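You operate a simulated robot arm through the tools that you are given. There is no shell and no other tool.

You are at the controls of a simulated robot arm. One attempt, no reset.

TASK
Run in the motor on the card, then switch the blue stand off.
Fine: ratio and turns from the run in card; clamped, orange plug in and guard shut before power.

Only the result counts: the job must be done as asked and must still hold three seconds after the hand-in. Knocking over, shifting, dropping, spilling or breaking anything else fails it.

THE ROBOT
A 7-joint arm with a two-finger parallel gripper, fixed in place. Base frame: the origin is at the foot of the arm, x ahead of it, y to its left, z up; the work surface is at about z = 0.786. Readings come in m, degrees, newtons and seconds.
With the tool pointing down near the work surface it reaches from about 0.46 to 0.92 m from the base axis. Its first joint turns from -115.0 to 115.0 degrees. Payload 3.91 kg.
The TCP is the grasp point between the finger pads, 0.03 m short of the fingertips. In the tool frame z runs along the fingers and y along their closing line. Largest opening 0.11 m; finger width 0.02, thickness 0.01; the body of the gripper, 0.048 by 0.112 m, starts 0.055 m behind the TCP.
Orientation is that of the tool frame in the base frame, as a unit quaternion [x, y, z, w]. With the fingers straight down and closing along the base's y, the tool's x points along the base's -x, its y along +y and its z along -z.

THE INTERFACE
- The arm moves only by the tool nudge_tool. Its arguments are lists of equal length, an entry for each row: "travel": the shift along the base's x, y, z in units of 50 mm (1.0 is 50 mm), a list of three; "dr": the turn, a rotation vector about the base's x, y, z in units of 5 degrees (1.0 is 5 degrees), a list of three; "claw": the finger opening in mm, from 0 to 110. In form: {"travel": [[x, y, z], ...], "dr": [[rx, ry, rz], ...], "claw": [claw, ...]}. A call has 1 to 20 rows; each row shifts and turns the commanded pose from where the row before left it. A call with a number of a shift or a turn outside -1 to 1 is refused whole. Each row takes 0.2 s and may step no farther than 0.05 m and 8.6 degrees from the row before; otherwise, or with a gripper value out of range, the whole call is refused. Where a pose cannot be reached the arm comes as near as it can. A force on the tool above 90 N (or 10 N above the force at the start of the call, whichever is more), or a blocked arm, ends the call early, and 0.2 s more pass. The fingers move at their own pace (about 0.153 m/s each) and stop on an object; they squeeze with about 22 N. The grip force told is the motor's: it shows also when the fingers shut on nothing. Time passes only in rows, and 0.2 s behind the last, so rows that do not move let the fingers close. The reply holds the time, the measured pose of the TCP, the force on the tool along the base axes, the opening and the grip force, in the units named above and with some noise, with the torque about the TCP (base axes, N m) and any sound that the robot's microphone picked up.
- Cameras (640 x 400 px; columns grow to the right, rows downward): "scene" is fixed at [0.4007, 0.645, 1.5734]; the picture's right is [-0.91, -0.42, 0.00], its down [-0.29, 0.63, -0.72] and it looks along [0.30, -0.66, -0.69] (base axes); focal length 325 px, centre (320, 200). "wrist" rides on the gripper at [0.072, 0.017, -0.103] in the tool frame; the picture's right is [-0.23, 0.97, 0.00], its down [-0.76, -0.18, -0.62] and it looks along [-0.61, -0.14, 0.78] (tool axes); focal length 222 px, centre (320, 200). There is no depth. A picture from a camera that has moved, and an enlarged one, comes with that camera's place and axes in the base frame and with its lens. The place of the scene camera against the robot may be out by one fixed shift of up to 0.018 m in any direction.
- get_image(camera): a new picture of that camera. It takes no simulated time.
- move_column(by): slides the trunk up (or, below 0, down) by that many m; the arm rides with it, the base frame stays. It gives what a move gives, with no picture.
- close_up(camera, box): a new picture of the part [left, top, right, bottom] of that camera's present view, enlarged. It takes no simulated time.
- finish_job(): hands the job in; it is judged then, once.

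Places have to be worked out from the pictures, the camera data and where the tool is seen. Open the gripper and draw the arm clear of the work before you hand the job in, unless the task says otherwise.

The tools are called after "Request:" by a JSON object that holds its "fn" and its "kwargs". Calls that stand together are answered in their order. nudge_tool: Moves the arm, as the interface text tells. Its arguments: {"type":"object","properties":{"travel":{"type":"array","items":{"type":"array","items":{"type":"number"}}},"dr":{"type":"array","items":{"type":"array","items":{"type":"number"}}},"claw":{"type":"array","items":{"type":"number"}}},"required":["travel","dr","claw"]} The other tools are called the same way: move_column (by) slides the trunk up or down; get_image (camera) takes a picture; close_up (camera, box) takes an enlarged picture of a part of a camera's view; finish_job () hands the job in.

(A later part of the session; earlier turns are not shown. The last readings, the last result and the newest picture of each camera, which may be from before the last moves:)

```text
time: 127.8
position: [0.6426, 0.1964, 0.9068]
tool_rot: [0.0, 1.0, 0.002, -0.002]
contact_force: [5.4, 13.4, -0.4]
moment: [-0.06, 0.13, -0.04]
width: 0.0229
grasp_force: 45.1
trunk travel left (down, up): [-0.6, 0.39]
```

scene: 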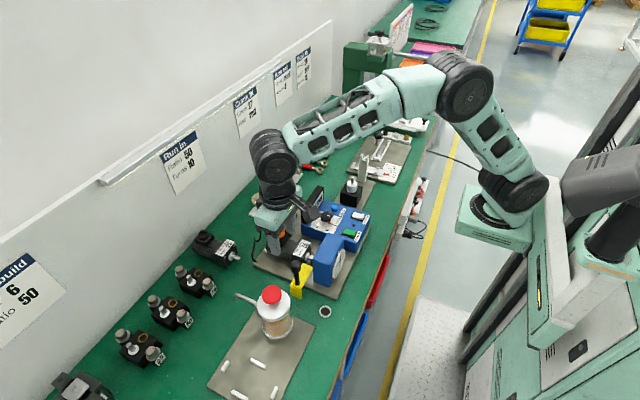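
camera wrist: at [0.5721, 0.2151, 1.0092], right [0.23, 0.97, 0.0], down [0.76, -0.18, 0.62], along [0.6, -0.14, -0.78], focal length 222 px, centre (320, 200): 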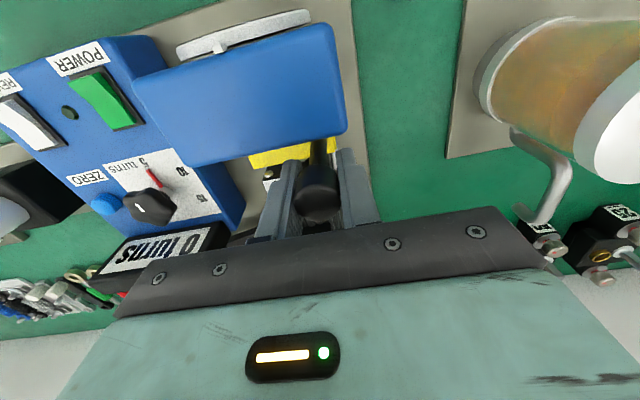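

A firm stop at y 0.196 (13 N): the guard is shut. I'll open the fingers and rise.

Request:
{"fn": "nudge_tool", "kwargs": {"travel": [[0, 0, 0], [0, 0, 0], [0, 0, 0], [0, 0, 0.4], [0, 0, 0.8], [0, 0, 0.8]], "dr": [[0, 0, 0], [0, 0, 0], [0, 0, 0], [0, 0, 0], [0, 0, 0], [0, 0, 0]], "claw": [35, 50, 50, 50, 50, 50]}}

Request:
{"fn": "get_image", "kwargs": {"camera": "wrist"}}

Request:
{"fn": "close_up", "kwargs": {"camera": "scene", "box": [255, 180, 375, 290]}}

```text
time: 129.2
position: [0.6431, 0.1939, 1.0095]
tool_rot: [0.001, 1.0, 0.0, -0.002]
contact_force: [0.3, -0.1, -0.3]
moment: [0.02, 0.0, -0.01]
width: 0.0501
grasp_force: 0.0
trunk travel left (down, up): [-0.6, 0.39]
```

```text
taken
camera wrist: at [0.5723, 0.2103, 1.113], right [0.23, 0.97, 0.0], down [0.76, -0.18, 0.62], along [0.6, -0.14, -0.78], focal length 222 px, centre (320, 200)
```

wrist: 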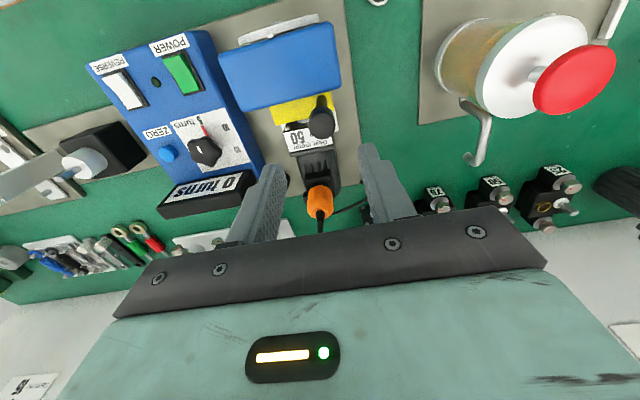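

```text
3.64 times, centred on (315, 235) of scene
camera zoom: at [0.4007, 0.645, 1.5734], right [-0.91, -0.42, 0.0], down [-0.29, 0.63, -0.72], along [0.3, -0.66, -0.69], focal length 1182 px, centre (338, 73)
```

zoom: 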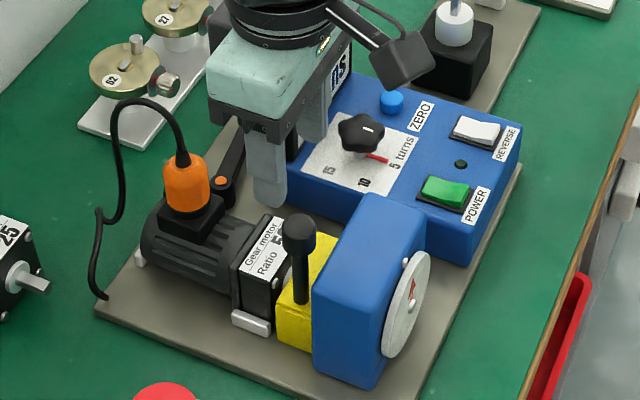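

The guard is shut. Now the turns dial; I'll zoom in on it in both views.

Request:
{"fn": "close_up", "kwargs": {"camera": "wrist", "box": [140, 80, 280, 220]}}

Request:
{"fn": "close_up", "kwargs": {"camera": "scene", "box": [310, 185, 380, 245]}}

```text
2.86 times, centred on (210, 150) of wrist
camera zoom: at [0.5723, 0.2103, 1.113], right [0.23, 0.97, 0.0], down [0.76, -0.18, 0.62], along [0.6, -0.14, -0.78], focal length 635 px, centre (634, 343)
```

zoom: 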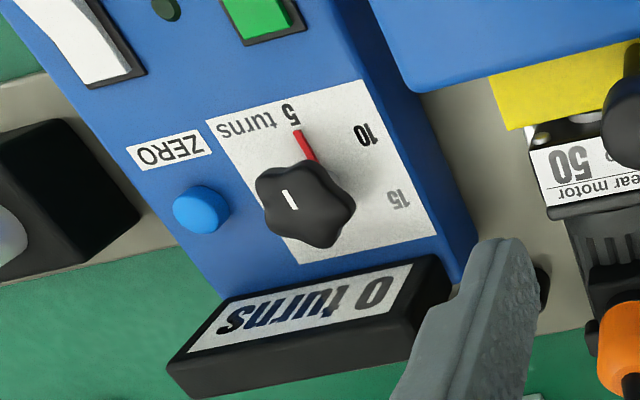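

```text
6.67 times, centred on (345, 215) of scene
camera zoom: at [0.4007, 0.645, 1.5734], right [-0.91, -0.42, 0.0], down [-0.29, 0.63, -0.72], along [0.3, -0.66, -0.69], focal length 2166 px, centre (153, 100)
```

zoom: 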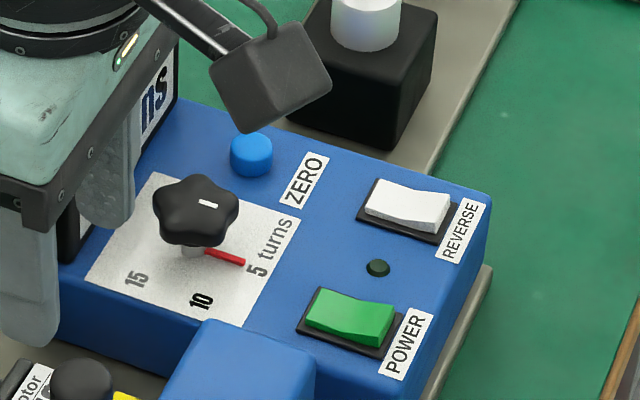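

Reading the dial: 5, 10 and 15 lie about 60° apart, with 5 toward the robot and 10 reached by turning clockwise (seen from above). I'll move over the dial for a better look.

Request:
{"fn": "nudge_tool", "kwargs": {"travel": [[0.1, -0.9, 0], [0.1, -0.9, 0], [0.1, -0.9, 0], [0, 0, 0]], "dr": [[0, 0, 0], [0, 0, 0], [0, 0, 0], [0, 0, 0]], "claw": [50, 50, 50, 50]}}

Request:
{"fn": "get_image", "kwargs": {"camera": "wrist"}}

Request:
{"fn": "close_up", "kwargs": {"camera": "wrist", "box": [230, 40, 410, 220]}}

```text
time: 130.2
position: [0.6596, 0.0572, 1.0088]
tool_rot: [0.001, 1.0, 0.001, -0.001]
contact_force: [-0.1, -0.2, -0.1]
moment: [-0.01, 0.01, -0.02]
width: 0.0501
grasp_force: 0.0
trunk travel left (down, up): [-0.6, 0.39]
```

```text
taken
camera wrist: at [0.5886, 0.0742, 1.1127], right [0.23, 0.97, 0.0], down [0.76, -0.18, 0.62], along [0.6, -0.14, -0.78], focal length 222 px, centre (320, 200)
```

wrist: 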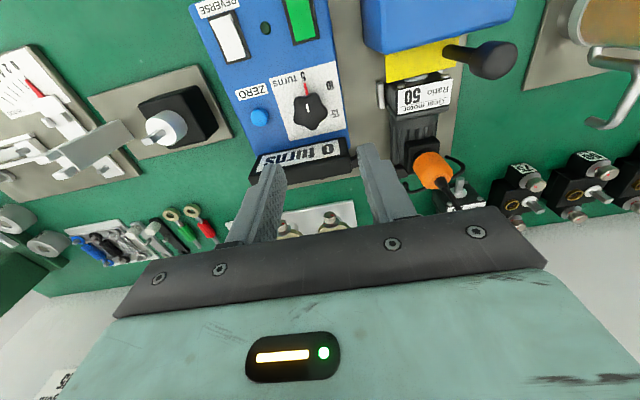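

```text
2.22 times, centred on (320, 130) of wrist
camera zoom: at [0.5886, 0.0742, 1.1127], right [0.23, 0.97, 0.0], down [0.76, -0.18, 0.62], along [0.6, -0.14, -0.78], focal length 494 px, centre (320, 356)
```

zoom: 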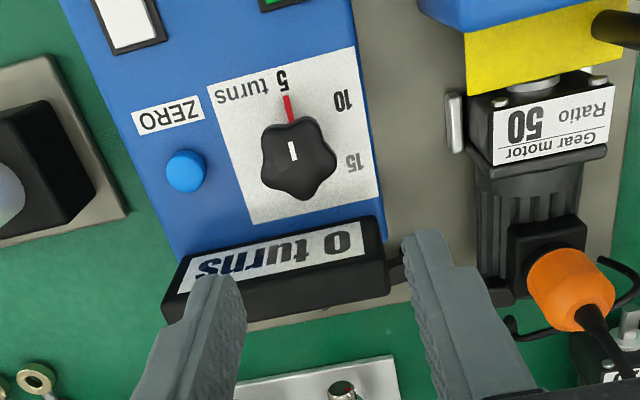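

The knob's centre is at (0.659, 0.047), its top at z 0.866, and it must turn −60° to point at 10. I'll descend around it with the fingers open 50 mm.

Request:
{"fn": "nudge_tool", "kwargs": {"travel": [[0, -0.1, -0.4], [0, -0.1, -0.6], [0, 0, -0.6], [0, 0, -0.5], [0, 0, -0.3], [0, 0, -0.2], [0, 0, 0]], "dr": [[0, 0, 0], [0, 0, 0], [0, 0, 0], [0, 0, 0], [0, 0, 0], [0, 0, 0], [0, 0, 0]], "claw": [50, 50, 50, 50, 50, 50, 50]}}

Request:
{"fn": "get_image", "kwargs": {"camera": "wrist"}}

Request:
{"fn": "close_up", "kwargs": {"camera": "scene", "box": [305, 175, 385, 255]}}

```text
time: 131.8
position: [0.6577, 0.0479, 0.8767]
tool_rot: [0.0, 1.0, 0.001, -0.002]
contact_force: [0.4, -0.4, -0.4]
moment: [-0.01, 0.0, 0.0]
width: 0.0501
grasp_force: 0.0
trunk travel left (down, up): [-0.6, 0.39]
```

```text
taken
camera wrist: at [0.5875, 0.0635, 0.9799], right [0.23, 0.97, 0.0], down [0.76, -0.18, 0.62], along [0.6, -0.14, -0.78], focal length 222 px, centre (320, 200)
```

wrist: 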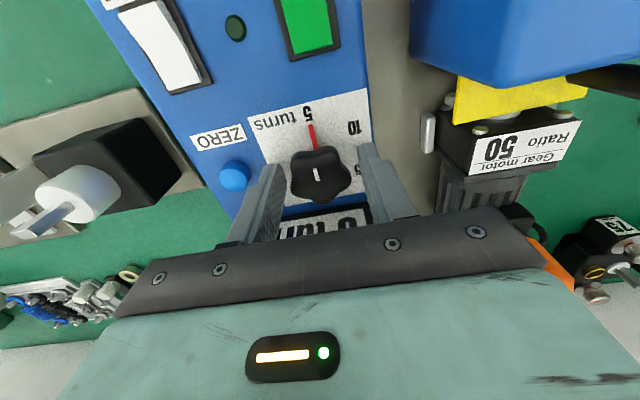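

```text
5.00 times, centred on (345, 215) of scene
camera zoom: at [0.4007, 0.645, 1.5734], right [-0.91, -0.42, 0.0], down [-0.29, 0.63, -0.72], along [0.3, -0.66, -0.69], focal length 1625 px, centre (195, 125)
```

zoom: 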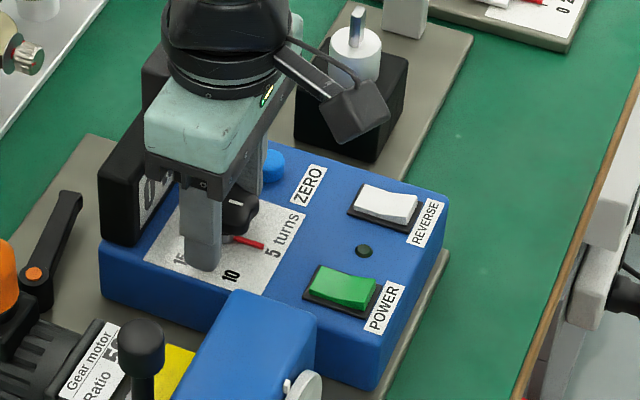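

The knob is centred between the fingers, with the pointer and the 5 and 10 marks visible. I'll close on it.

Request:
{"fn": "nudge_tool", "kwargs": {"travel": [[0, 0, 0], [0, 0, 0], [0, 0, 0], [0, 0, 0]], "dr": [[0, 0, 0], [0, 0, 0], [0, 0, 0], [0, 0, 0]], "claw": [42, 34, 20, 20]}}

Request:
{"fn": "close_up", "kwargs": {"camera": "wrist", "box": [240, 90, 400, 230]}}

```text
time: 132.8
position: [0.658, 0.0457, 0.8756]
tool_rot: [0.002, 1.0, 0.0, -0.002]
contact_force: [-1.2, -5.5, -1.8]
moment: [-0.39, -0.21, 0.03]
width: 0.0365
grasp_force: 44.8
trunk travel left (down, up): [-0.6, 0.39]
```

```text
2.86 times, centred on (320, 160) of wrist
camera zoom: at [0.5876, 0.063, 0.98], right [0.23, 0.97, 0.0], down [0.76, -0.18, 0.62], along [0.6, -0.14, -0.78], focal length 635 px, centre (320, 314)
```

zoom: 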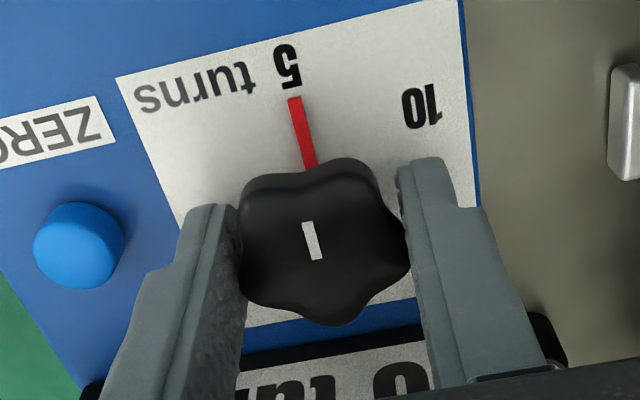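

Gripped at 36.5 mm. I'll turn it clockwise 30° first and check that the pointer follows.

Request:
{"fn": "nudge_tool", "kwargs": {"travel": [[0, -0.01, 0], [0, 0, 0], [0, 0, 0], [0, 0, 0], [0, 0, 0], [0, 0, 0], [0, 0, 0]], "dr": [[0, 0, -1], [0, 0, -1], [0, 0, -1], [0, 0, -1], [0, 0, -1], [0, 0, -1], [0, 0, 0]], "claw": [20, 20, 20, 20, 20, 20, 20]}}

Request:
{"fn": "close_up", "kwargs": {"camera": "wrist", "box": [240, 90, 400, 230]}}

Request:
{"fn": "close_up", "kwargs": {"camera": "scene", "box": [305, 175, 385, 255]}}

```text
time: 134.3
position: [0.6573, 0.0449, 0.8758]
tool_rot: [0.263, 0.965, 0.0, -0.003]
contact_force: [-0.5, -31.8, -12.7]
moment: [-0.47, -1.02, 0.05]
width: 0.0368
grasp_force: 45.2
trunk travel left (down, up): [-0.6, 0.39]
```

```text
2.86 times, centred on (320, 160) of wrist
camera zoom: at [0.6059, 0.0966, 0.9801], right [0.69, 0.73, 0.0], down [0.57, -0.54, 0.62], along [0.45, -0.43, -0.78], focal length 635 px, centre (320, 314)
```

zoom: 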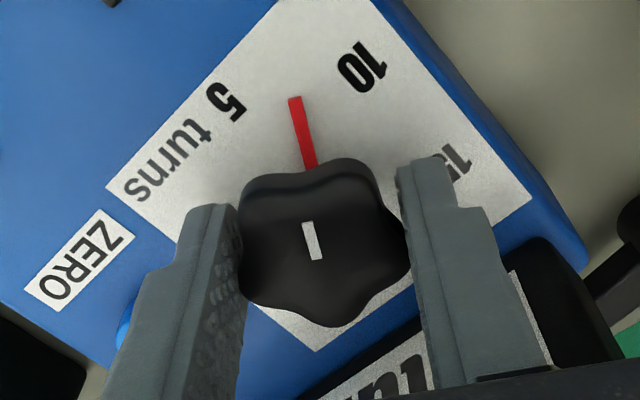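

```text
5.00 times, centred on (345, 215) of scene
camera zoom: at [0.4007, 0.645, 1.5734], right [-0.91, -0.42, 0.0], down [-0.29, 0.63, -0.72], along [0.3, -0.66, -0.69], focal length 1625 px, centre (195, 125)
```

zoom: 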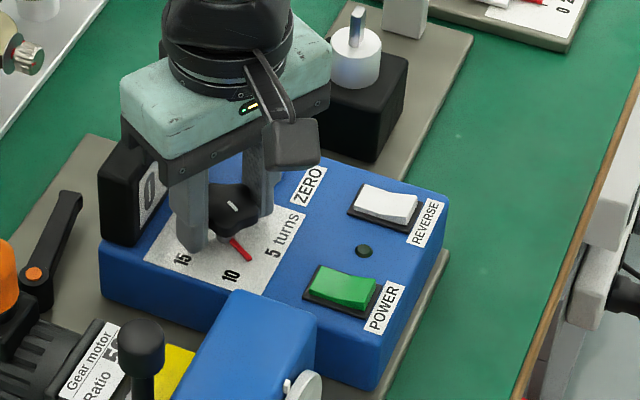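

The pointer follows exactly and is now halfway. I'll trim 1 mm in −y to ease the side load and turn the remaining 30°.

Request:
{"fn": "nudge_tool", "kwargs": {"travel": [[0, -0.02, -0.008], [0, 0, 0], [0, 0, 0], [0, 0, 0], [0, 0, 0], [0, 0, 0], [0, 0, 0]], "dr": [[0, 0, -1], [0, 0, -1], [0, 0, -1], [0, 0, -1], [0, 0, -1], [0, 0, -1], [0, 0, 0]], "claw": [20, 20, 20, 20, 20, 20, 20]}}

Request:
{"fn": "close_up", "kwargs": {"camera": "wrist", "box": [240, 90, 400, 230]}}

Request:
{"fn": "close_up", "kwargs": {"camera": "scene", "box": [315, 195, 365, 245]}}

```text
time: 135.9
position: [0.6575, 0.0462, 0.8765]
tool_rot: [0.502, 0.865, 0.002, -0.002]
contact_force: [-3.7, -33.7, -7.9]
moment: [-0.4, -0.11, 0.03]
width: 0.0368
grasp_force: 45.0
trunk travel left (down, up): [-0.6, 0.39]
```

```text
2.86 times, centred on (320, 160) of wrist
camera zoom: at [0.6377, 0.1162, 0.9801], right [0.96, 0.29, 0.0], down [0.22, -0.75, 0.62], along [0.18, -0.59, -0.78], focal length 635 px, centre (320, 314)
```

zoom: 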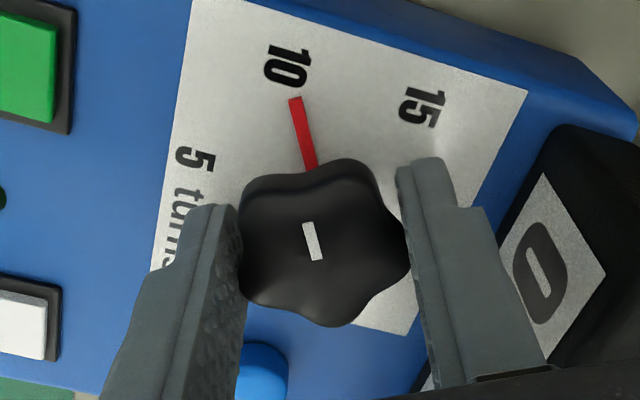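

```text
8.00 times, centred on (340, 220) of scene
camera zoom: at [0.4007, 0.645, 1.5734], right [-0.91, -0.42, 0.0], down [-0.29, 0.63, -0.72], along [0.3, -0.66, -0.69], focal length 2600 px, centre (160, 40)
```

zoom: 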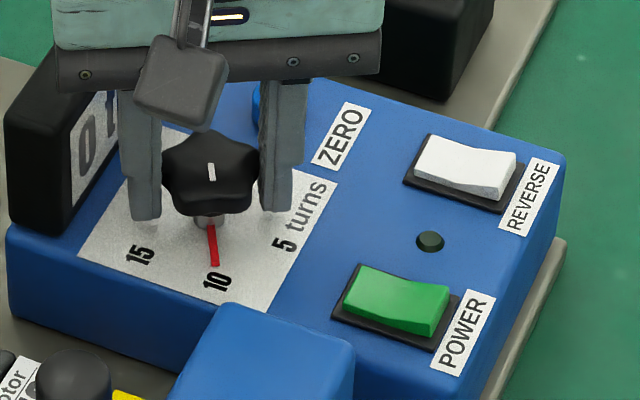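

The pointer now sits on 10 exactly as it sat on 5 before. I'll open and rise.

Request:
{"fn": "nudge_tool", "kwargs": {"travel": [[0, -0.03, 0], [0, 0, 0], [0, 0, 0], [0, 0, 0.5], [0, 0, 0.8], [0, 0, 0.9]], "dr": [[0, 0, 0], [0, 0, 0], [0, 0, 0], [0, 0, 0], [0, 0, 0], [0, 0, 0]], "claw": [36, 50, 50, 50, 50, 50]}}

Request:
{"fn": "close_up", "kwargs": {"camera": "wrist", "box": [200, 40, 440, 220]}}

Request:
{"fn": "close_up", "kwargs": {"camera": "scene", "box": [305, 175, 385, 255]}}

```text
time: 137.3
position: [0.6581, 0.0436, 0.9882]
tool_rot: [0.501, 0.866, 0.001, -0.002]
contact_force: [-0.3, 1.2, 0.1]
moment: [-0.01, 0.01, 0.0]
width: 0.0503
grasp_force: 0.1
trunk travel left (down, up): [-0.6, 0.39]
```

```text
2.22 times, centred on (320, 130) of wrist
camera zoom: at [0.6386, 0.1144, 1.0909], right [0.96, 0.29, 0.0], down [0.23, -0.75, 0.62], along [0.18, -0.59, -0.78], focal length 494 px, centre (320, 356)
```

zoom: 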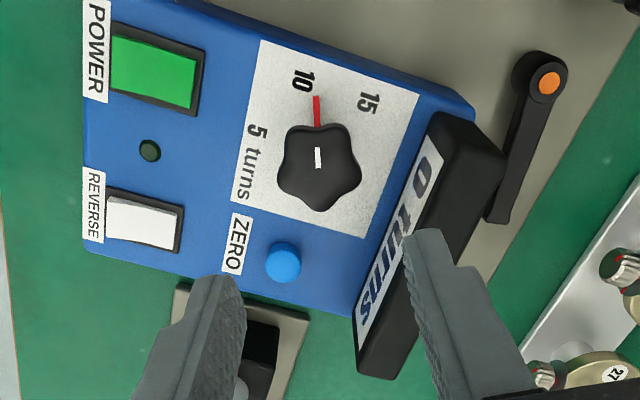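

```text
5.00 times, centred on (345, 215) of scene
camera zoom: at [0.4007, 0.645, 1.5734], right [-0.91, -0.42, 0.0], down [-0.29, 0.63, -0.72], along [0.3, -0.66, -0.69], focal length 1625 px, centre (195, 125)
```

zoom: 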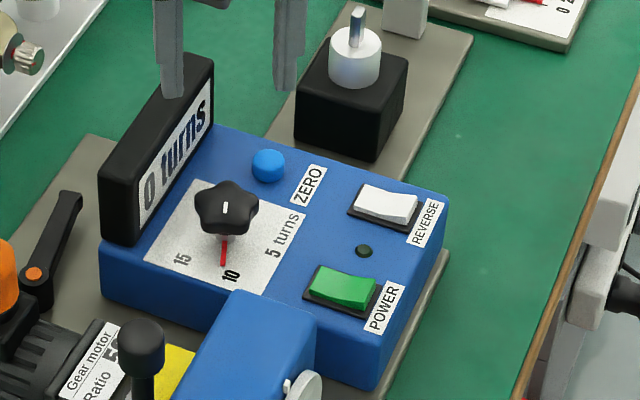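

After release the pointer looks a few degrees past 10. I'll zoom in to measure it.

Request:
{"fn": "close_up", "kwargs": {"camera": "wrist", "box": [270, 60, 370, 150]}}

Request:
{"fn": "close_up", "kwargs": {"camera": "scene", "box": [330, 205, 370, 240]}}

```text
4.44 times, centred on (320, 105) of wrist
camera zoom: at [0.6386, 0.1144, 1.0909], right [0.96, 0.29, 0.0], down [0.23, -0.75, 0.62], along [0.18, -0.59, -0.78], focal length 987 px, centre (320, 622)
```

zoom: 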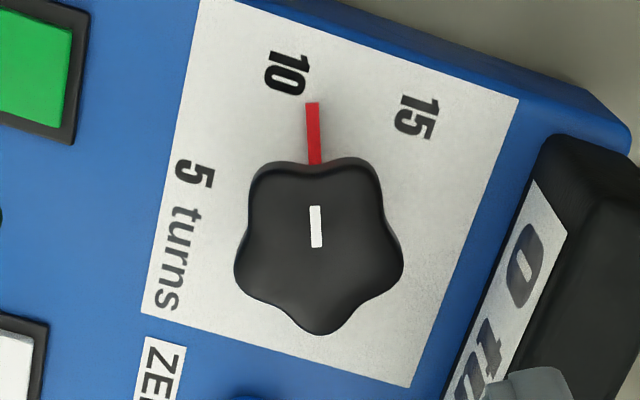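

```text
11.43 times, centred on (350, 222) of scene
camera zoom: at [0.4007, 0.645, 1.5734], right [-0.91, -0.42, 0.0], down [-0.29, 0.63, -0.72], along [0.3, -0.66, -0.69], focal length 3714 px, centre (-23, -57)
```

zoom: 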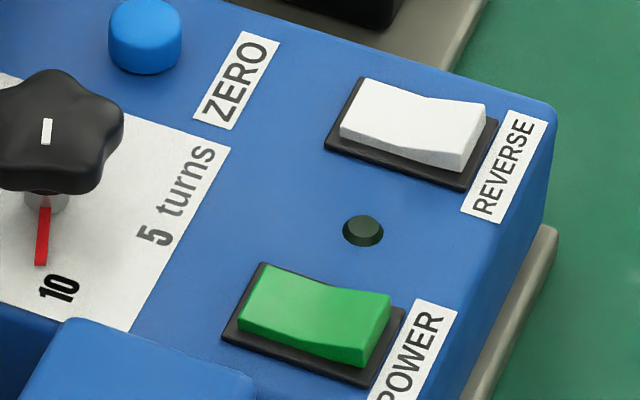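

The pointer is about 10° past 10 toward 15 (the release twisted it). I'll re-grip with the wrist turned a further 9° clockwise to match the knob, then turn it back and relieve the side load before opening.

Request:
{"fn": "nudge_tool", "kwargs": {"travel": [[0.015, 0.035, -0.3], [0, 0, -0.6], [0, 0, -0.6], [0, 0, -0.45], [0, 0, -0.28], [0, 0, 0]], "dr": [[0, 0, -1], [0, 0, -0.8], [0, 0, 0], [0, 0, 0], [0, 0, 0], [0, 0, 0]], "claw": [50, 50, 50, 50, 50, 50]}}

Request:
{"fn": "close_up", "kwargs": {"camera": "wrist", "box": [240, 90, 400, 230]}}

```text
time: 138.8
position: [0.6585, 0.0476, 0.8758]
tool_rot: [0.567, 0.823, 0.002, -0.001]
contact_force: [0.4, -0.4, 0.1]
moment: [0.02, 0.0, 0.03]
width: 0.0501
grasp_force: 0.1
trunk travel left (down, up): [-0.6, 0.39]
```

```text
2.86 times, centred on (320, 160) of wrist
camera zoom: at [0.6499, 0.1207, 0.9793], right [0.99, 0.13, 0.0], down [0.11, -0.78, 0.62], along [0.08, -0.61, -0.78], focal length 635 px, centre (320, 314)
```

zoom: 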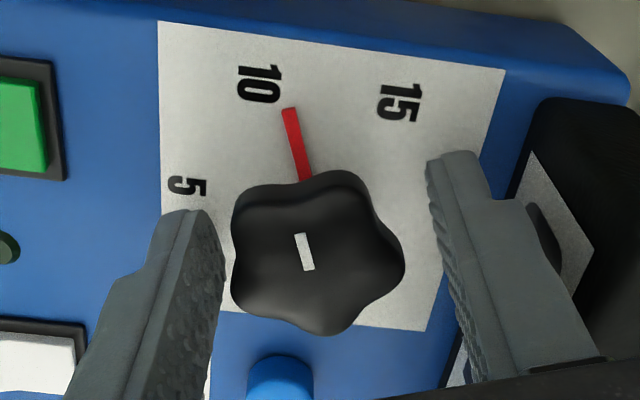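

The knob sits about 1.5 mm to the −x side between the fingers; I'll shift by that and close.

Request:
{"fn": "nudge_tool", "kwargs": {"travel": [[-0.03, 0, 0], [0, 0, 0], [0, 0, 0], [0, 0, 0], [0, 0, 0]], "dr": [[0, 0, 0], [0, 0, 0], [0, 0, 0], [0, 0, 0], [0, 0, 0]], "claw": [44, 40, 36, 20, 20]}}

Request:
{"fn": "close_up", "kwargs": {"camera": "wrist", "box": [240, 90, 400, 230]}}

```text
time: 139.9
position: [0.6549, 0.0463, 0.8762]
tool_rot: [0.567, 0.824, 0.0, -0.001]
contact_force: [-7.6, -2.4, -0.9]
moment: [0.07, 0.3, -0.02]
width: 0.0367
grasp_force: 45.2
trunk travel left (down, up): [-0.6, 0.39]
```

```text
2.86 times, centred on (320, 160) of wrist
camera zoom: at [0.648, 0.1205, 0.9789], right [0.99, 0.13, 0.0], down [0.11, -0.78, 0.62], along [0.08, -0.61, -0.78], focal length 635 px, centre (320, 314)
```

zoom: 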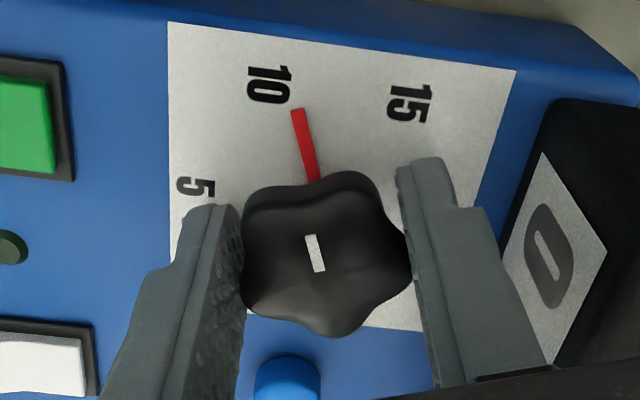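

Gripped again without disturbing it. I'll turn back +10.5° and then read the side forces.

Request:
{"fn": "nudge_tool", "kwargs": {"travel": [[-0.01, 0, 0], [0, 0, 0], [0, 0, 0], [0, 0, 0]], "dr": [[0, 0, 0.8], [0, 0, 0.8], [0, 0, 0.5], [0, 0, 0]], "claw": [20, 20, 20, 20]}}

Request:
{"fn": "close_up", "kwargs": {"camera": "wrist", "box": [240, 90, 400, 230]}}

```text
time: 140.9
position: [0.6553, 0.0458, 0.8762]
tool_rot: [0.489, 0.872, 0.001, 0.0]
contact_force: [-9.8, -2.6, 10.0]
moment: [0.26, 0.24, -0.02]
width: 0.0365
grasp_force: 45.2
trunk travel left (down, up): [-0.6, 0.39]
```

```text
2.86 times, centred on (320, 160) of wrist
camera zoom: at [0.6344, 0.1173, 0.9789], right [0.95, 0.31, 0.0], down [0.25, -0.75, 0.62], along [0.19, -0.59, -0.78], focal length 635 px, centre (320, 314)
```

zoom: 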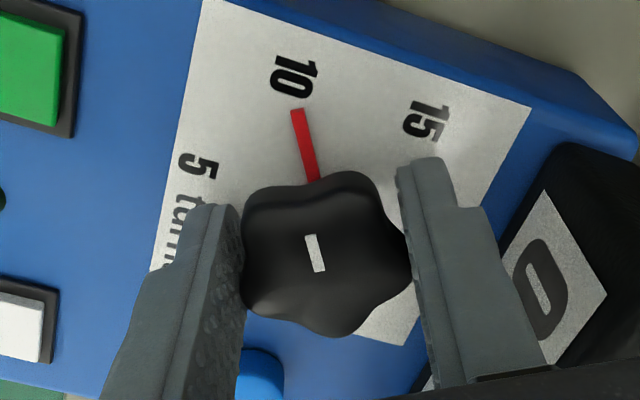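

The pointer now lies on 10 within about 2°. I'll trim the small side forces before opening.

Request:
{"fn": "nudge_tool", "kwargs": {"travel": [[-0.016, -0.004, 0.016], [0, 0, 0]], "dr": [[0, 0, 0], [0, 0, 0]], "claw": [20, 20]}}

```text
time: 141.6
position: [0.656, 0.0472, 0.8753]
tool_rot: [0.489, 0.872, 0.001, -0.001]
contact_force: [-3.9, 2.8, -0.3]
moment: [-0.05, -0.15, 0.01]
width: 0.0364
grasp_force: 44.8
trunk travel left (down, up): [-0.6, 0.39]
```

Side forces are small now. I'll open slowly without moving, then rise and check the pointer.

Request:
{"fn": "nudge_tool", "kwargs": {"travel": [[0, 0, 0], [0, 0, 0], [0, 0, 0], [0, 0, 0.5], [0, 0, 0.8], [0, 0, 0.9]], "dr": [[0, 0, 0], [0, 0, 0], [0, 0, 0], [0, 0, 0], [0, 0, 0], [0, 0, 0]], "claw": [38, 44, 52, 52, 52, 52]}}

Request:
{"fn": "close_up", "kwargs": {"camera": "wrist", "box": [270, 60, 370, 150]}}

Request:
{"fn": "close_up", "kwargs": {"camera": "scene", "box": [320, 200, 370, 245]}}

```text
time: 142.9
position: [0.6553, 0.0446, 0.9862]
tool_rot: [0.49, 0.872, 0.001, -0.002]
contact_force: [0.8, -0.4, -0.4]
moment: [-0.02, 0.01, 0.03]
width: 0.0519
grasp_force: 0.1
trunk travel left (down, up): [-0.6, 0.39]
```

```text
4.44 times, centred on (320, 105) of wrist
camera zoom: at [0.6342, 0.1153, 1.0902], right [0.95, 0.31, 0.0], down [0.25, -0.74, 0.62], along [0.19, -0.59, -0.78], focal length 987 px, centre (320, 622)
```

zoom: 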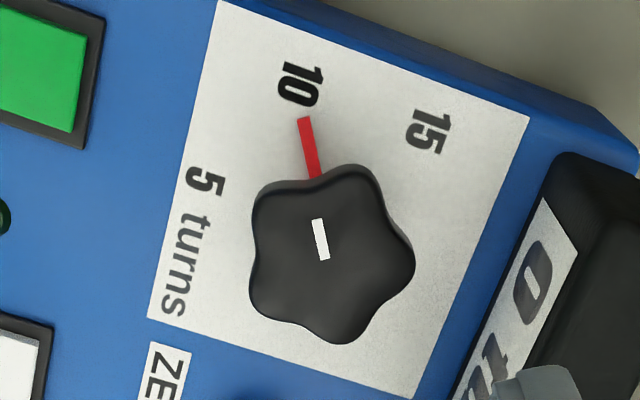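

```text
8.89 times, centred on (345, 222) of scene
camera zoom: at [0.4007, 0.645, 1.5734], right [-0.91, -0.42, 0.0], down [-0.29, 0.63, -0.72], along [0.3, -0.66, -0.69], focal length 2889 px, centre (98, 0)
```

zoom: 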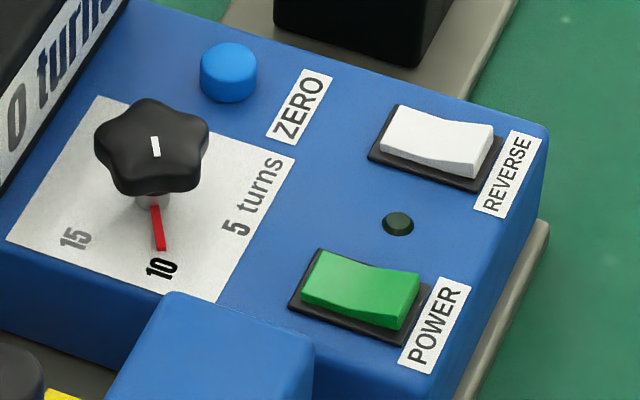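

The pointer is on 10 now. Next the power rocker: I'll zoom in to see which half is raised.

Request:
{"fn": "close_up", "kwargs": {"camera": "scene", "box": [350, 205, 385, 240]}}

Request:
{"fn": "close_up", "kwargs": {"camera": "wrist", "box": [200, 40, 300, 140]}}

Request:
{"fn": "get_image", "kwargs": {"camera": "wrist"}}

```text
11.43 times, centred on (368, 222) of scene
camera zoom: at [0.4007, 0.645, 1.5734], right [-0.91, -0.42, 0.0], down [-0.29, 0.63, -0.72], along [0.3, -0.66, -0.69], focal length 3714 px, centre (-223, -57)
```

zoom: 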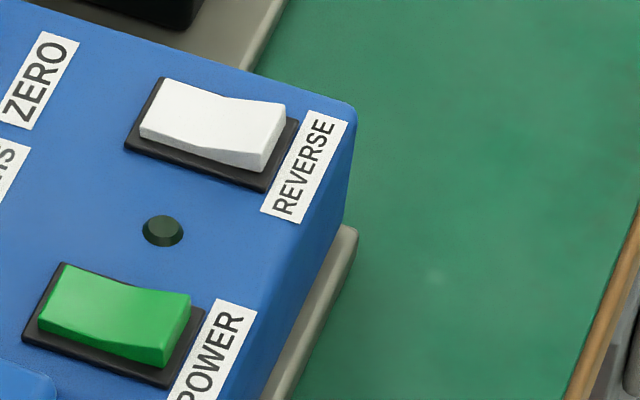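

```text
4.00 times, centred on (250, 90) of wrist
camera zoom: at [0.6342, 0.1153, 1.0902], right [0.95, 0.31, 0.0], down [0.25, -0.74, 0.62], along [0.19, -0.59, -0.78], focal length 888 px, centre (600, 640)
```

zoom: 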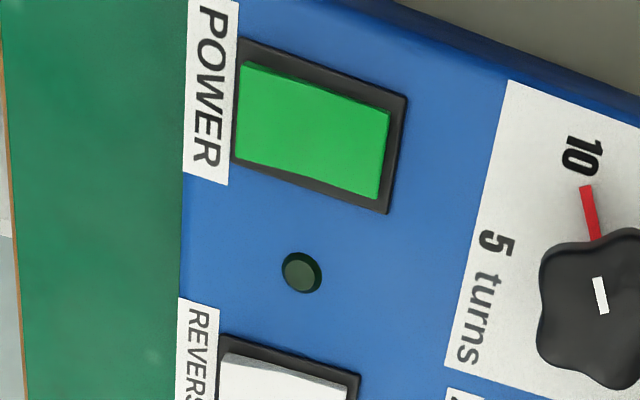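

```text
taken
camera wrist: at [0.6342, 0.1153, 1.0902], right [0.95, 0.31, 0.0], down [0.25, -0.74, 0.62], along [0.19, -0.59, -0.78], focal length 222 px, centre (320, 200)
```

wrist: 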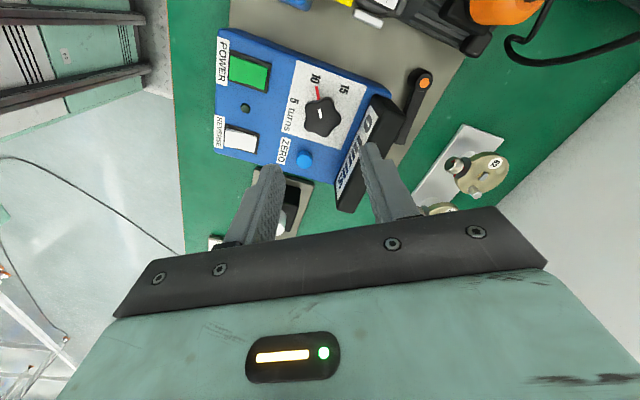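

The raised half of the POWER rocker is the one next to its label (−x end, about (0.567, 0.057)). Before switching on, I want to be sure the plug is fully home, so I'll compare the plugged socket with motor 25's identical empty one.

Request:
{"fn": "close_up", "kwargs": {"camera": "scene", "box": [185, 215, 225, 255]}}

Request:
{"fn": "close_up", "kwargs": {"camera": "scene", "box": [265, 205, 305, 245]}}

Request:
{"fn": "close_up", "kwargs": {"camera": "scene", "box": [305, 290, 345, 330]}}

```text
10.00 times, centred on (205, 235) of scene
camera zoom: at [0.4007, 0.645, 1.5734], right [-0.91, -0.42, 0.0], down [-0.29, 0.63, -0.72], along [0.3, -0.66, -0.69], focal length 3250 px, centre (1470, -150)
```

zoom: 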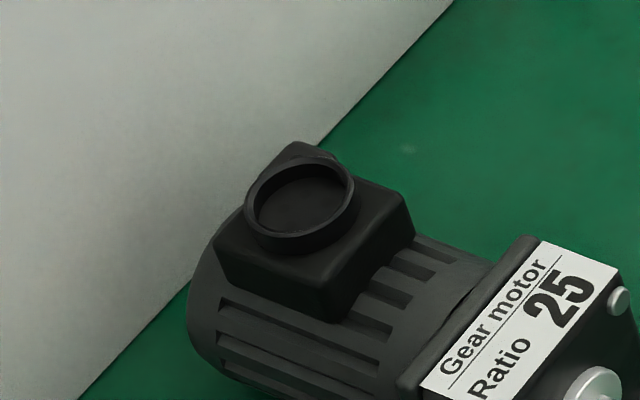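

```text
10.00 times, centred on (285, 225) of scene
camera zoom: at [0.4007, 0.645, 1.5734], right [-0.91, -0.42, 0.0], down [-0.29, 0.63, -0.72], along [0.3, -0.66, -0.69], focal length 3250 px, centre (670, -50)
```

zoom: 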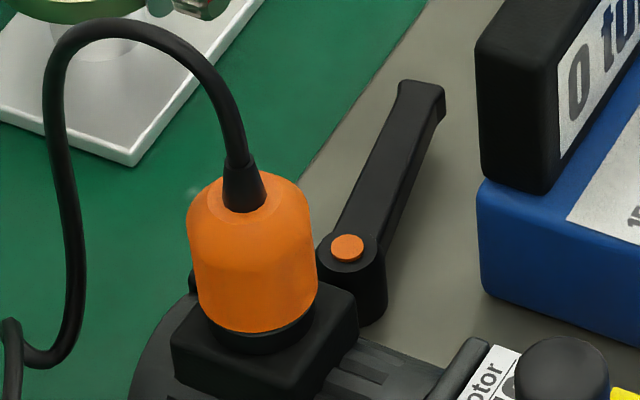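

```text
10.00 times, centred on (325, 310) of scene
camera zoom: at [0.4007, 0.645, 1.5734], right [-0.91, -0.42, 0.0], down [-0.29, 0.63, -0.72], along [0.3, -0.66, -0.69], focal length 3250 px, centre (270, -900)
```

zoom: 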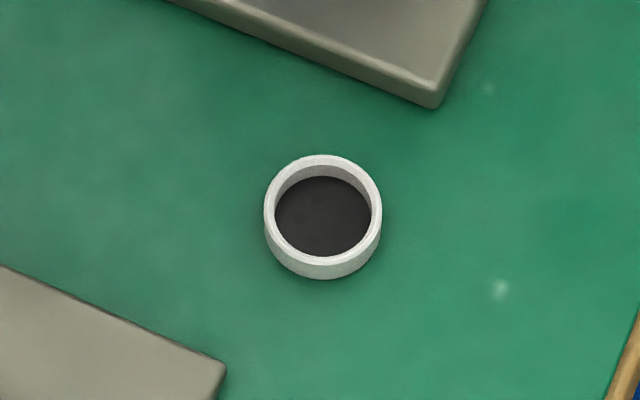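

The gap under the plug matches how it sat in its parking cup, so it's fully home. Now I'll turn the wrist back to yaw 0 with the fingers closed and move above the raised end of the POWER rocker.

Request:
{"fn": "nudge_tool", "kwargs": {"travel": [[-0.149, 0.021, 0], [-0.149, 0.021, 0], [-0.149, 0.021, 0], [-0.149, 0.021, 0], [-0.149, 0.021, -0.05], [-0.149, 0.021, -0.05], [-0.149, 0.021, -0.1], [-0.149, 0.021, -0.1], [-0.149, 0.021, -0.1], [-0.149, 0.021, -0.1], [-0.149, 0.021, -0.1], [-0.149, 0.021, -0.1], [0, 0, 0]], "dr": [[0, 0, 1], [0, 0, 1], [0, 0, 1], [0, 0, 1], [0, 0, 1], [0, 0, 1], [0, 0, 1], [0, 0, 1], [0, 0, 1], [0, 0, 1], [0, 0, 1], [0, 0, 0.7], [0, 0, 0]], "claw": [40, 20, 0, 0, 0, 0, 0, 0, 0, 0, 0, 0, 0]}}

Request:
{"fn": "get_image", "kwargs": {"camera": "wrist"}}

Request:
{"fn": "close_up", "kwargs": {"camera": "scene", "box": [325, 190, 405, 260]}}

```text
time: 145.8
position: [0.5677, 0.0614, 0.9528]
tool_rot: [0.001, 1.0, 0.002, -0.001]
contact_force: [0.1, -0.4, 0.2]
moment: [0.04, 0.0, -0.01]
width: 0.0
grasp_force: 22.5
trunk travel left (down, up): [-0.6, 0.39]
```

```text
taken
camera wrist: at [0.4968, 0.0777, 1.0557], right [0.23, 0.97, 0.0], down [0.76, -0.18, 0.62], along [0.6, -0.14, -0.78], focal length 222 px, centre (320, 200)
```

wrist: 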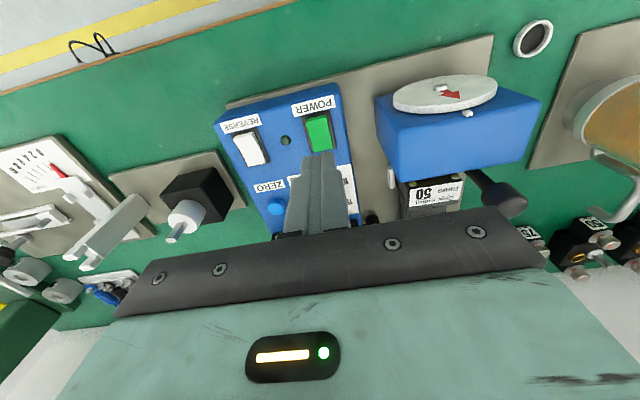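

```text
5.71 times, centred on (365, 225) of scene
camera zoom: at [0.4007, 0.645, 1.5734], right [-0.91, -0.42, 0.0], down [-0.29, 0.63, -0.72], along [0.3, -0.66, -0.69], focal length 1857 px, centre (63, 57)
```

zoom: 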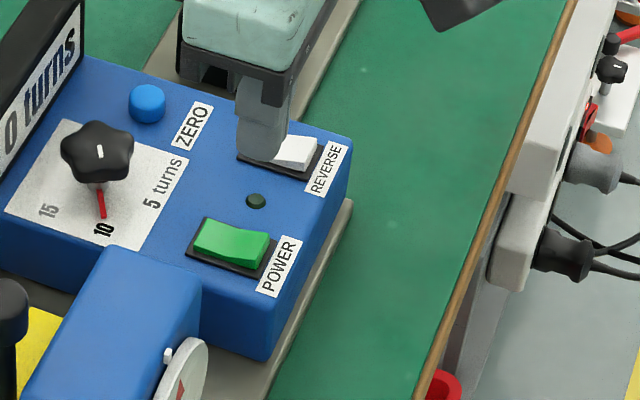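

The rocker's raised end is at about x 0.562–0.578, y 0.058. I'll centre over it and descend to just above.

Request:
{"fn": "nudge_tool", "kwargs": {"travel": [[-0.02, -0.065, -0.4], [0, 0, -0.5], [0, 0, -0.2], [0, 0, 0]], "dr": [[0, 0, 0], [0, 0, 0], [0, 0, 0], [0, 0, 0]], "claw": [0, 0, 0, 0]}}

Request:
{"fn": "close_up", "kwargs": {"camera": "wrist", "box": [240, 80, 400, 220]}}

Request:
{"fn": "close_up", "kwargs": {"camera": "scene", "box": [340, 205, 390, 250]}}

```text
time: 146.8
position: [0.5668, 0.0555, 0.8942]
tool_rot: [0.0, 1.0, 0.001, -0.002]
contact_force: [0.1, 0.1, -0.5]
moment: [0.0, 0.02, 0.01]
width: 0.0002
grasp_force: 22.1
trunk travel left (down, up): [-0.6, 0.39]
```

```text
2.86 times, centred on (320, 150) of wrist
camera zoom: at [0.4965, 0.0732, 0.9983], right [0.23, 0.97, 0.0], down [0.76, -0.18, 0.62], along [0.6, -0.14, -0.78], focal length 635 px, centre (320, 343)
```

zoom: 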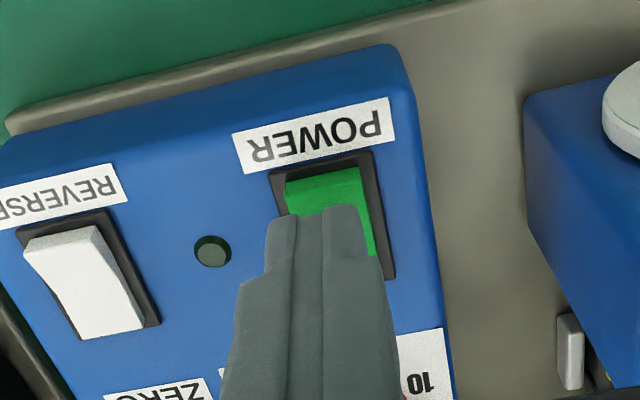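

```text
8.89 times, centred on (365, 228) of scene
camera zoom: at [0.4007, 0.645, 1.5734], right [-0.91, -0.42, 0.0], down [-0.29, 0.63, -0.72], along [0.3, -0.66, -0.69], focal length 2889 px, centre (-80, -44)
```

zoom: 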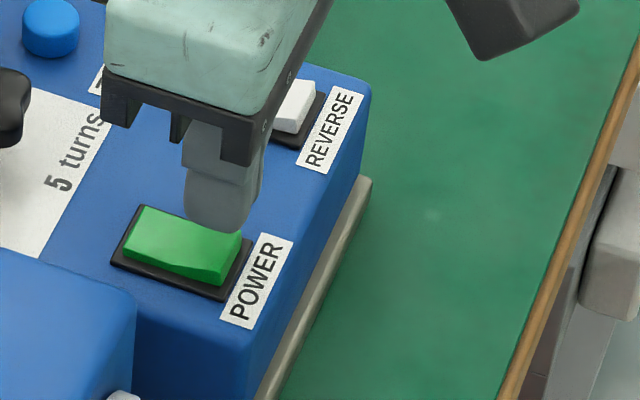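

The fingertips are over the raised half; I'll shift +2 mm in y and press down in small steps.

Request:
{"fn": "nudge_tool", "kwargs": {"travel": [[-0.01, 0.045, -0.06], [0, 0, -0.06], [0, 0, -0.04], [0, 0, 0]], "dr": [[0, 0, 0], [0, 0, 0], [0, 0, 0], [0, 0, 0]], "claw": [0, 0, 0, 0]}}

```text
time: 147.8
position: [0.5654, 0.0587, 0.8875]
tool_rot: [0.002, 1.0, 0.001, -0.002]
contact_force: [0.7, -0.2, -0.7]
moment: [0.0, 0.01, 0.01]
width: 0.0
grasp_force: 22.5
trunk travel left (down, up): [-0.6, 0.39]
```

Request:
{"fn": "nudge_tool", "kwargs": {"travel": [[0, 0, -0.04], [0, 0, -0.04], [0, 0, 0]], "dr": [[0, 0, 0], [0, 0, 0], [0, 0, 0]], "claw": [0, 0, 0]}}

```text
time: 148.6
position: [0.567, 0.0581, 0.884]
tool_rot: [0.003, 1.0, 0.0, -0.002]
contact_force: [-0.4, -0.1, 0.5]
moment: [0.02, -0.01, 0.03]
width: 0.0
grasp_force: 22.1
trunk travel left (down, up): [-0.6, 0.39]
```

Request:
{"fn": "nudge_tool", "kwargs": {"travel": [[0, 0, -0.04], [0, 0, -0.03], [0, 0, 0]], "dr": [[0, 0, 0], [0, 0, 0], [0, 0, 0]], "claw": [0, 0, 0]}}

```text
time: 149.3
position: [0.5656, 0.0604, 0.8807]
tool_rot: [0.001, 1.0, 0.0, -0.002]
contact_force: [-0.3, -0.2, 0.7]
moment: [0.02, -0.04, 0.0]
width: 0.0001
grasp_force: 21.8
trunk travel left (down, up): [-0.6, 0.39]
```

Still no contact at fingertip z 0.851. Continuing down in small steps.

Request:
{"fn": "nudge_tool", "kwargs": {"travel": [[0, 0, -0.04], [0, 0, 0]], "dr": [[0, 0, 0], [0, 0, 0]], "claw": [0, 0]}}

Request:
{"fn": "close_up", "kwargs": {"camera": "scene", "box": [340, 205, 390, 250]}}

```text
time: 149.9
position: [0.5646, 0.0602, 0.8804]
tool_rot: [0.001, 1.0, 0.001, -0.002]
contact_force: [-1.1, -0.5, 0.7]
moment: [-0.05, 0.06, 0.0]
width: 0.0
grasp_force: 21.7
trunk travel left (down, up): [-0.6, 0.39]
```

```text
8.89 times, centred on (365, 228) of scene
camera zoom: at [0.4007, 0.645, 1.5734], right [-0.91, -0.42, 0.0], down [-0.29, 0.63, -0.72], along [0.3, -0.66, -0.69], focal length 2889 px, centre (-80, -44)
```

zoom: 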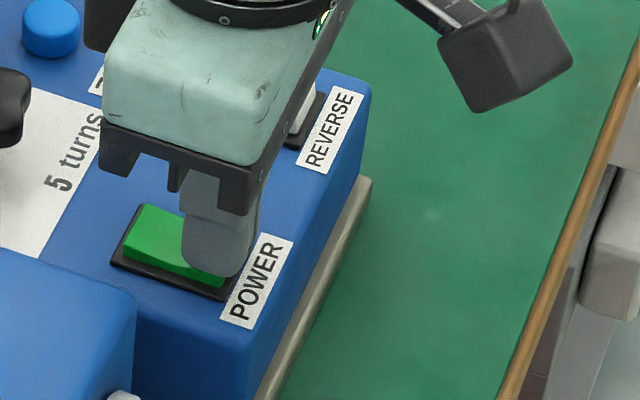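

The fingertips are right at the raised end. I'll keep pressing in 1.5 mm steps.

Request:
{"fn": "nudge_tool", "kwargs": {"travel": [[0, 0, -0.03], [0, 0, -0.03], [0, 0, 0]], "dr": [[0, 0, 0], [0, 0, 0], [0, 0, 0]], "claw": [0, 0, 0]}}

Request:
{"fn": "close_up", "kwargs": {"camera": "scene", "box": [320, 185, 390, 255]}}

```text
time: 150.8
position: [0.5645, 0.0599, 0.8786]
tool_rot: [0.001, 1.0, 0.002, 0.0]
contact_force: [-7.8, -1.3, 44.7]
moment: [-0.05, -0.21, -0.02]
width: 0.0
grasp_force: 21.9
trunk travel left (down, up): [-0.6, 0.39]
```

```text
5.71 times, centred on (355, 220) of scene
camera zoom: at [0.4007, 0.645, 1.5734], right [-0.91, -0.42, 0.0], down [-0.29, 0.63, -0.72], along [0.3, -0.66, -0.69], focal length 1857 px, centre (120, 86)
```

zoom: 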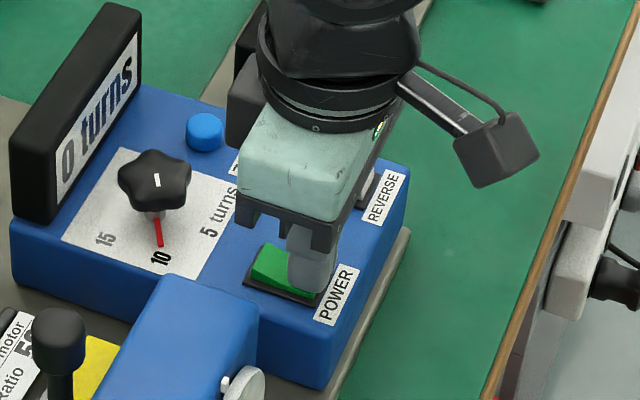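

A firm 45 N at the rocker. I'll lift off and see whether it flipped and the motor is running.

Request:
{"fn": "nudge_tool", "kwargs": {"travel": [[0, 0, 0.3], [0, 0, 0.5]], "dr": [[0, 0, 0], [0, 0, 0]], "claw": [0, 0]}}

Request:
{"fn": "close_up", "kwargs": {"camera": "scene", "box": [310, 180, 390, 260]}}

Request:
{"fn": "close_up", "kwargs": {"camera": "wrist", "box": [240, 80, 400, 220]}}

```text
time: 151.3
position: [0.5658, 0.0593, 0.9144]
tool_rot: [0.001, 1.0, 0.001, -0.003]
contact_force: [-0.5, -0.1, -1.0]
moment: [-0.03, -0.01, 0.0]
width: 0.0
grasp_force: 22.0
trunk travel left (down, up): [-0.6, 0.39]
```

```text
5.00 times, centred on (350, 220) of scene
camera zoom: at [0.4007, 0.645, 1.5734], right [-0.91, -0.42, 0.0], down [-0.29, 0.63, -0.72], along [0.3, -0.66, -0.69], focal length 1625 px, centre (170, 100)
```

zoom: 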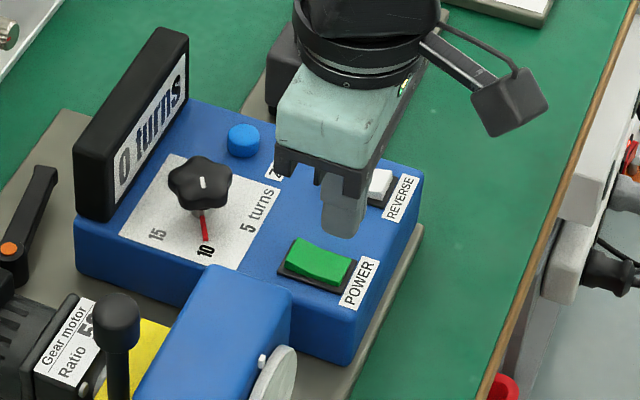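

```text
2.86 times, centred on (320, 150) of wrist
camera zoom: at [0.4949, 0.0767, 1.0171], right [0.23, 0.97, 0.0], down [0.76, -0.18, 0.62], along [0.6, -0.14, -0.79], focal length 635 px, centre (320, 343)
```

zoom: 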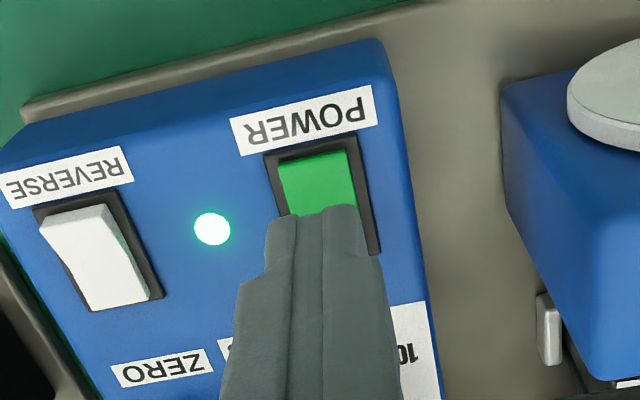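

The lamp is lit: power is on. I'll move above the other end of the rocker (x ≈ 0.594), ready to switch off, and watch the display and the disc.

Request:
{"fn": "nudge_tool", "kwargs": {"travel": [[0.2, 0, 0], [0.2, 0, 0], [0.17, -0.02, 0]], "dr": [[0, 0, 0], [0, 0, 0], [0, 0, 0]], "claw": [0, 0, 0]}}

Request:
{"fn": "close_up", "kwargs": {"camera": "scene", "box": [290, 180, 390, 290]}}

Request:
{"fn": "get_image", "kwargs": {"camera": "wrist"}}

```text
time: 152.2
position: [0.5951, 0.0584, 0.9153]
tool_rot: [0.0, 1.0, -0.001, -0.003]
contact_force: [0.0, -0.5, -0.1]
moment: [0.01, -0.01, -0.01]
width: 0.0
grasp_force: 22.0
trunk travel left (down, up): [-0.6, 0.39]
```

```text
3.64 times, centred on (340, 235) of scene
camera zoom: at [0.4007, 0.645, 1.5734], right [-0.91, -0.42, 0.0], down [-0.29, 0.63, -0.72], along [0.3, -0.66, -0.69], focal length 1182 px, centre (247, 73)
```

zoom: 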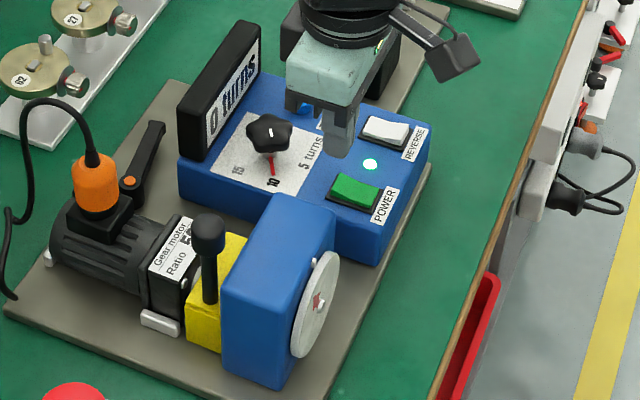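

```text
taken
camera wrist: at [0.5239, 0.0753, 1.0193], right [0.23, 0.97, 0.0], down [0.76, -0.18, 0.62], along [0.6, -0.14, -0.78], focal length 222 px, centre (320, 200)
```

wrist: 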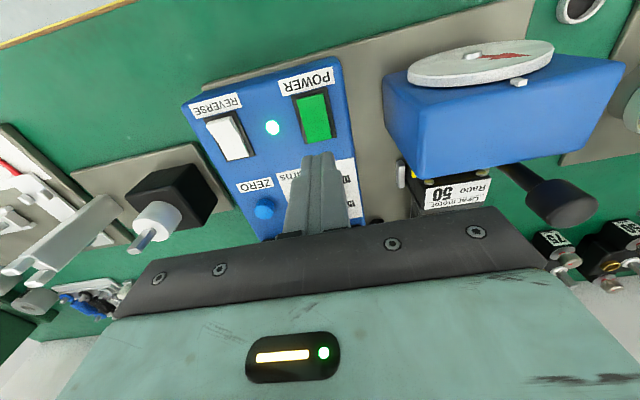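

The disc's arrow has turned, so the motor is running. I'll read the display closely.

Request:
{"fn": "close_up", "kwargs": {"camera": "scene", "box": [335, 180, 375, 230]}}

Request:
{"fn": "close_up", "kwargs": {"camera": "scene", "box": [285, 180, 325, 230]}}

Request:
{"fn": "close_up", "kwargs": {"camera": "wrist", "box": [380, 20, 560, 130]}}

```text
8.00 times, centred on (355, 205) of scene
camera zoom: at [0.4007, 0.645, 1.5734], right [-0.91, -0.42, 0.0], down [-0.29, 0.63, -0.72], along [0.3, -0.66, -0.69], focal length 2600 px, centre (40, 160)
```

zoom: 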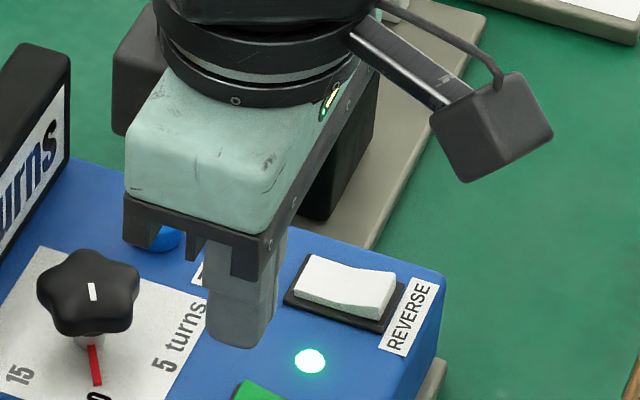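

```text
8.00 times, centred on (305, 205) of scene
camera zoom: at [0.4007, 0.645, 1.5734], right [-0.91, -0.42, 0.0], down [-0.29, 0.63, -0.72], along [0.3, -0.66, -0.69], focal length 2600 px, centre (440, 160)
```

zoom: 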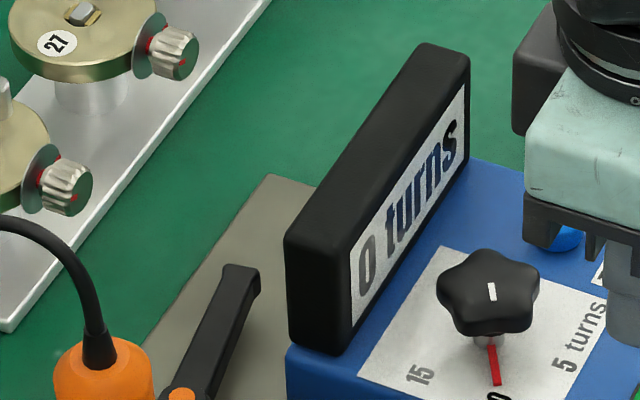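

```text
3.56 times, centred on (470, 75) of wrist
camera zoom: at [0.5239, 0.0753, 1.0193], right [0.23, 0.97, 0.0], down [0.76, -0.18, 0.62], along [0.6, -0.14, -0.78], focal length 790 px, centre (-213, 644)
```

zoom: 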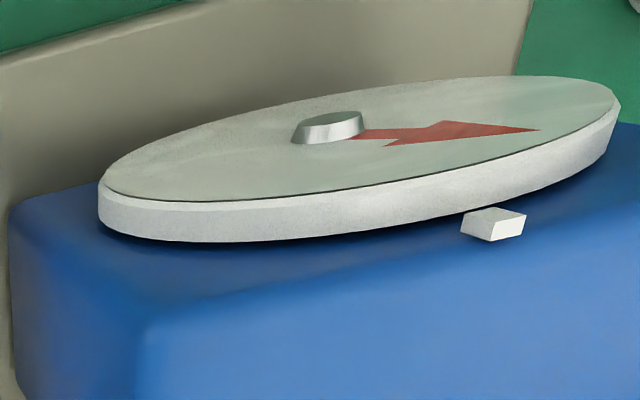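

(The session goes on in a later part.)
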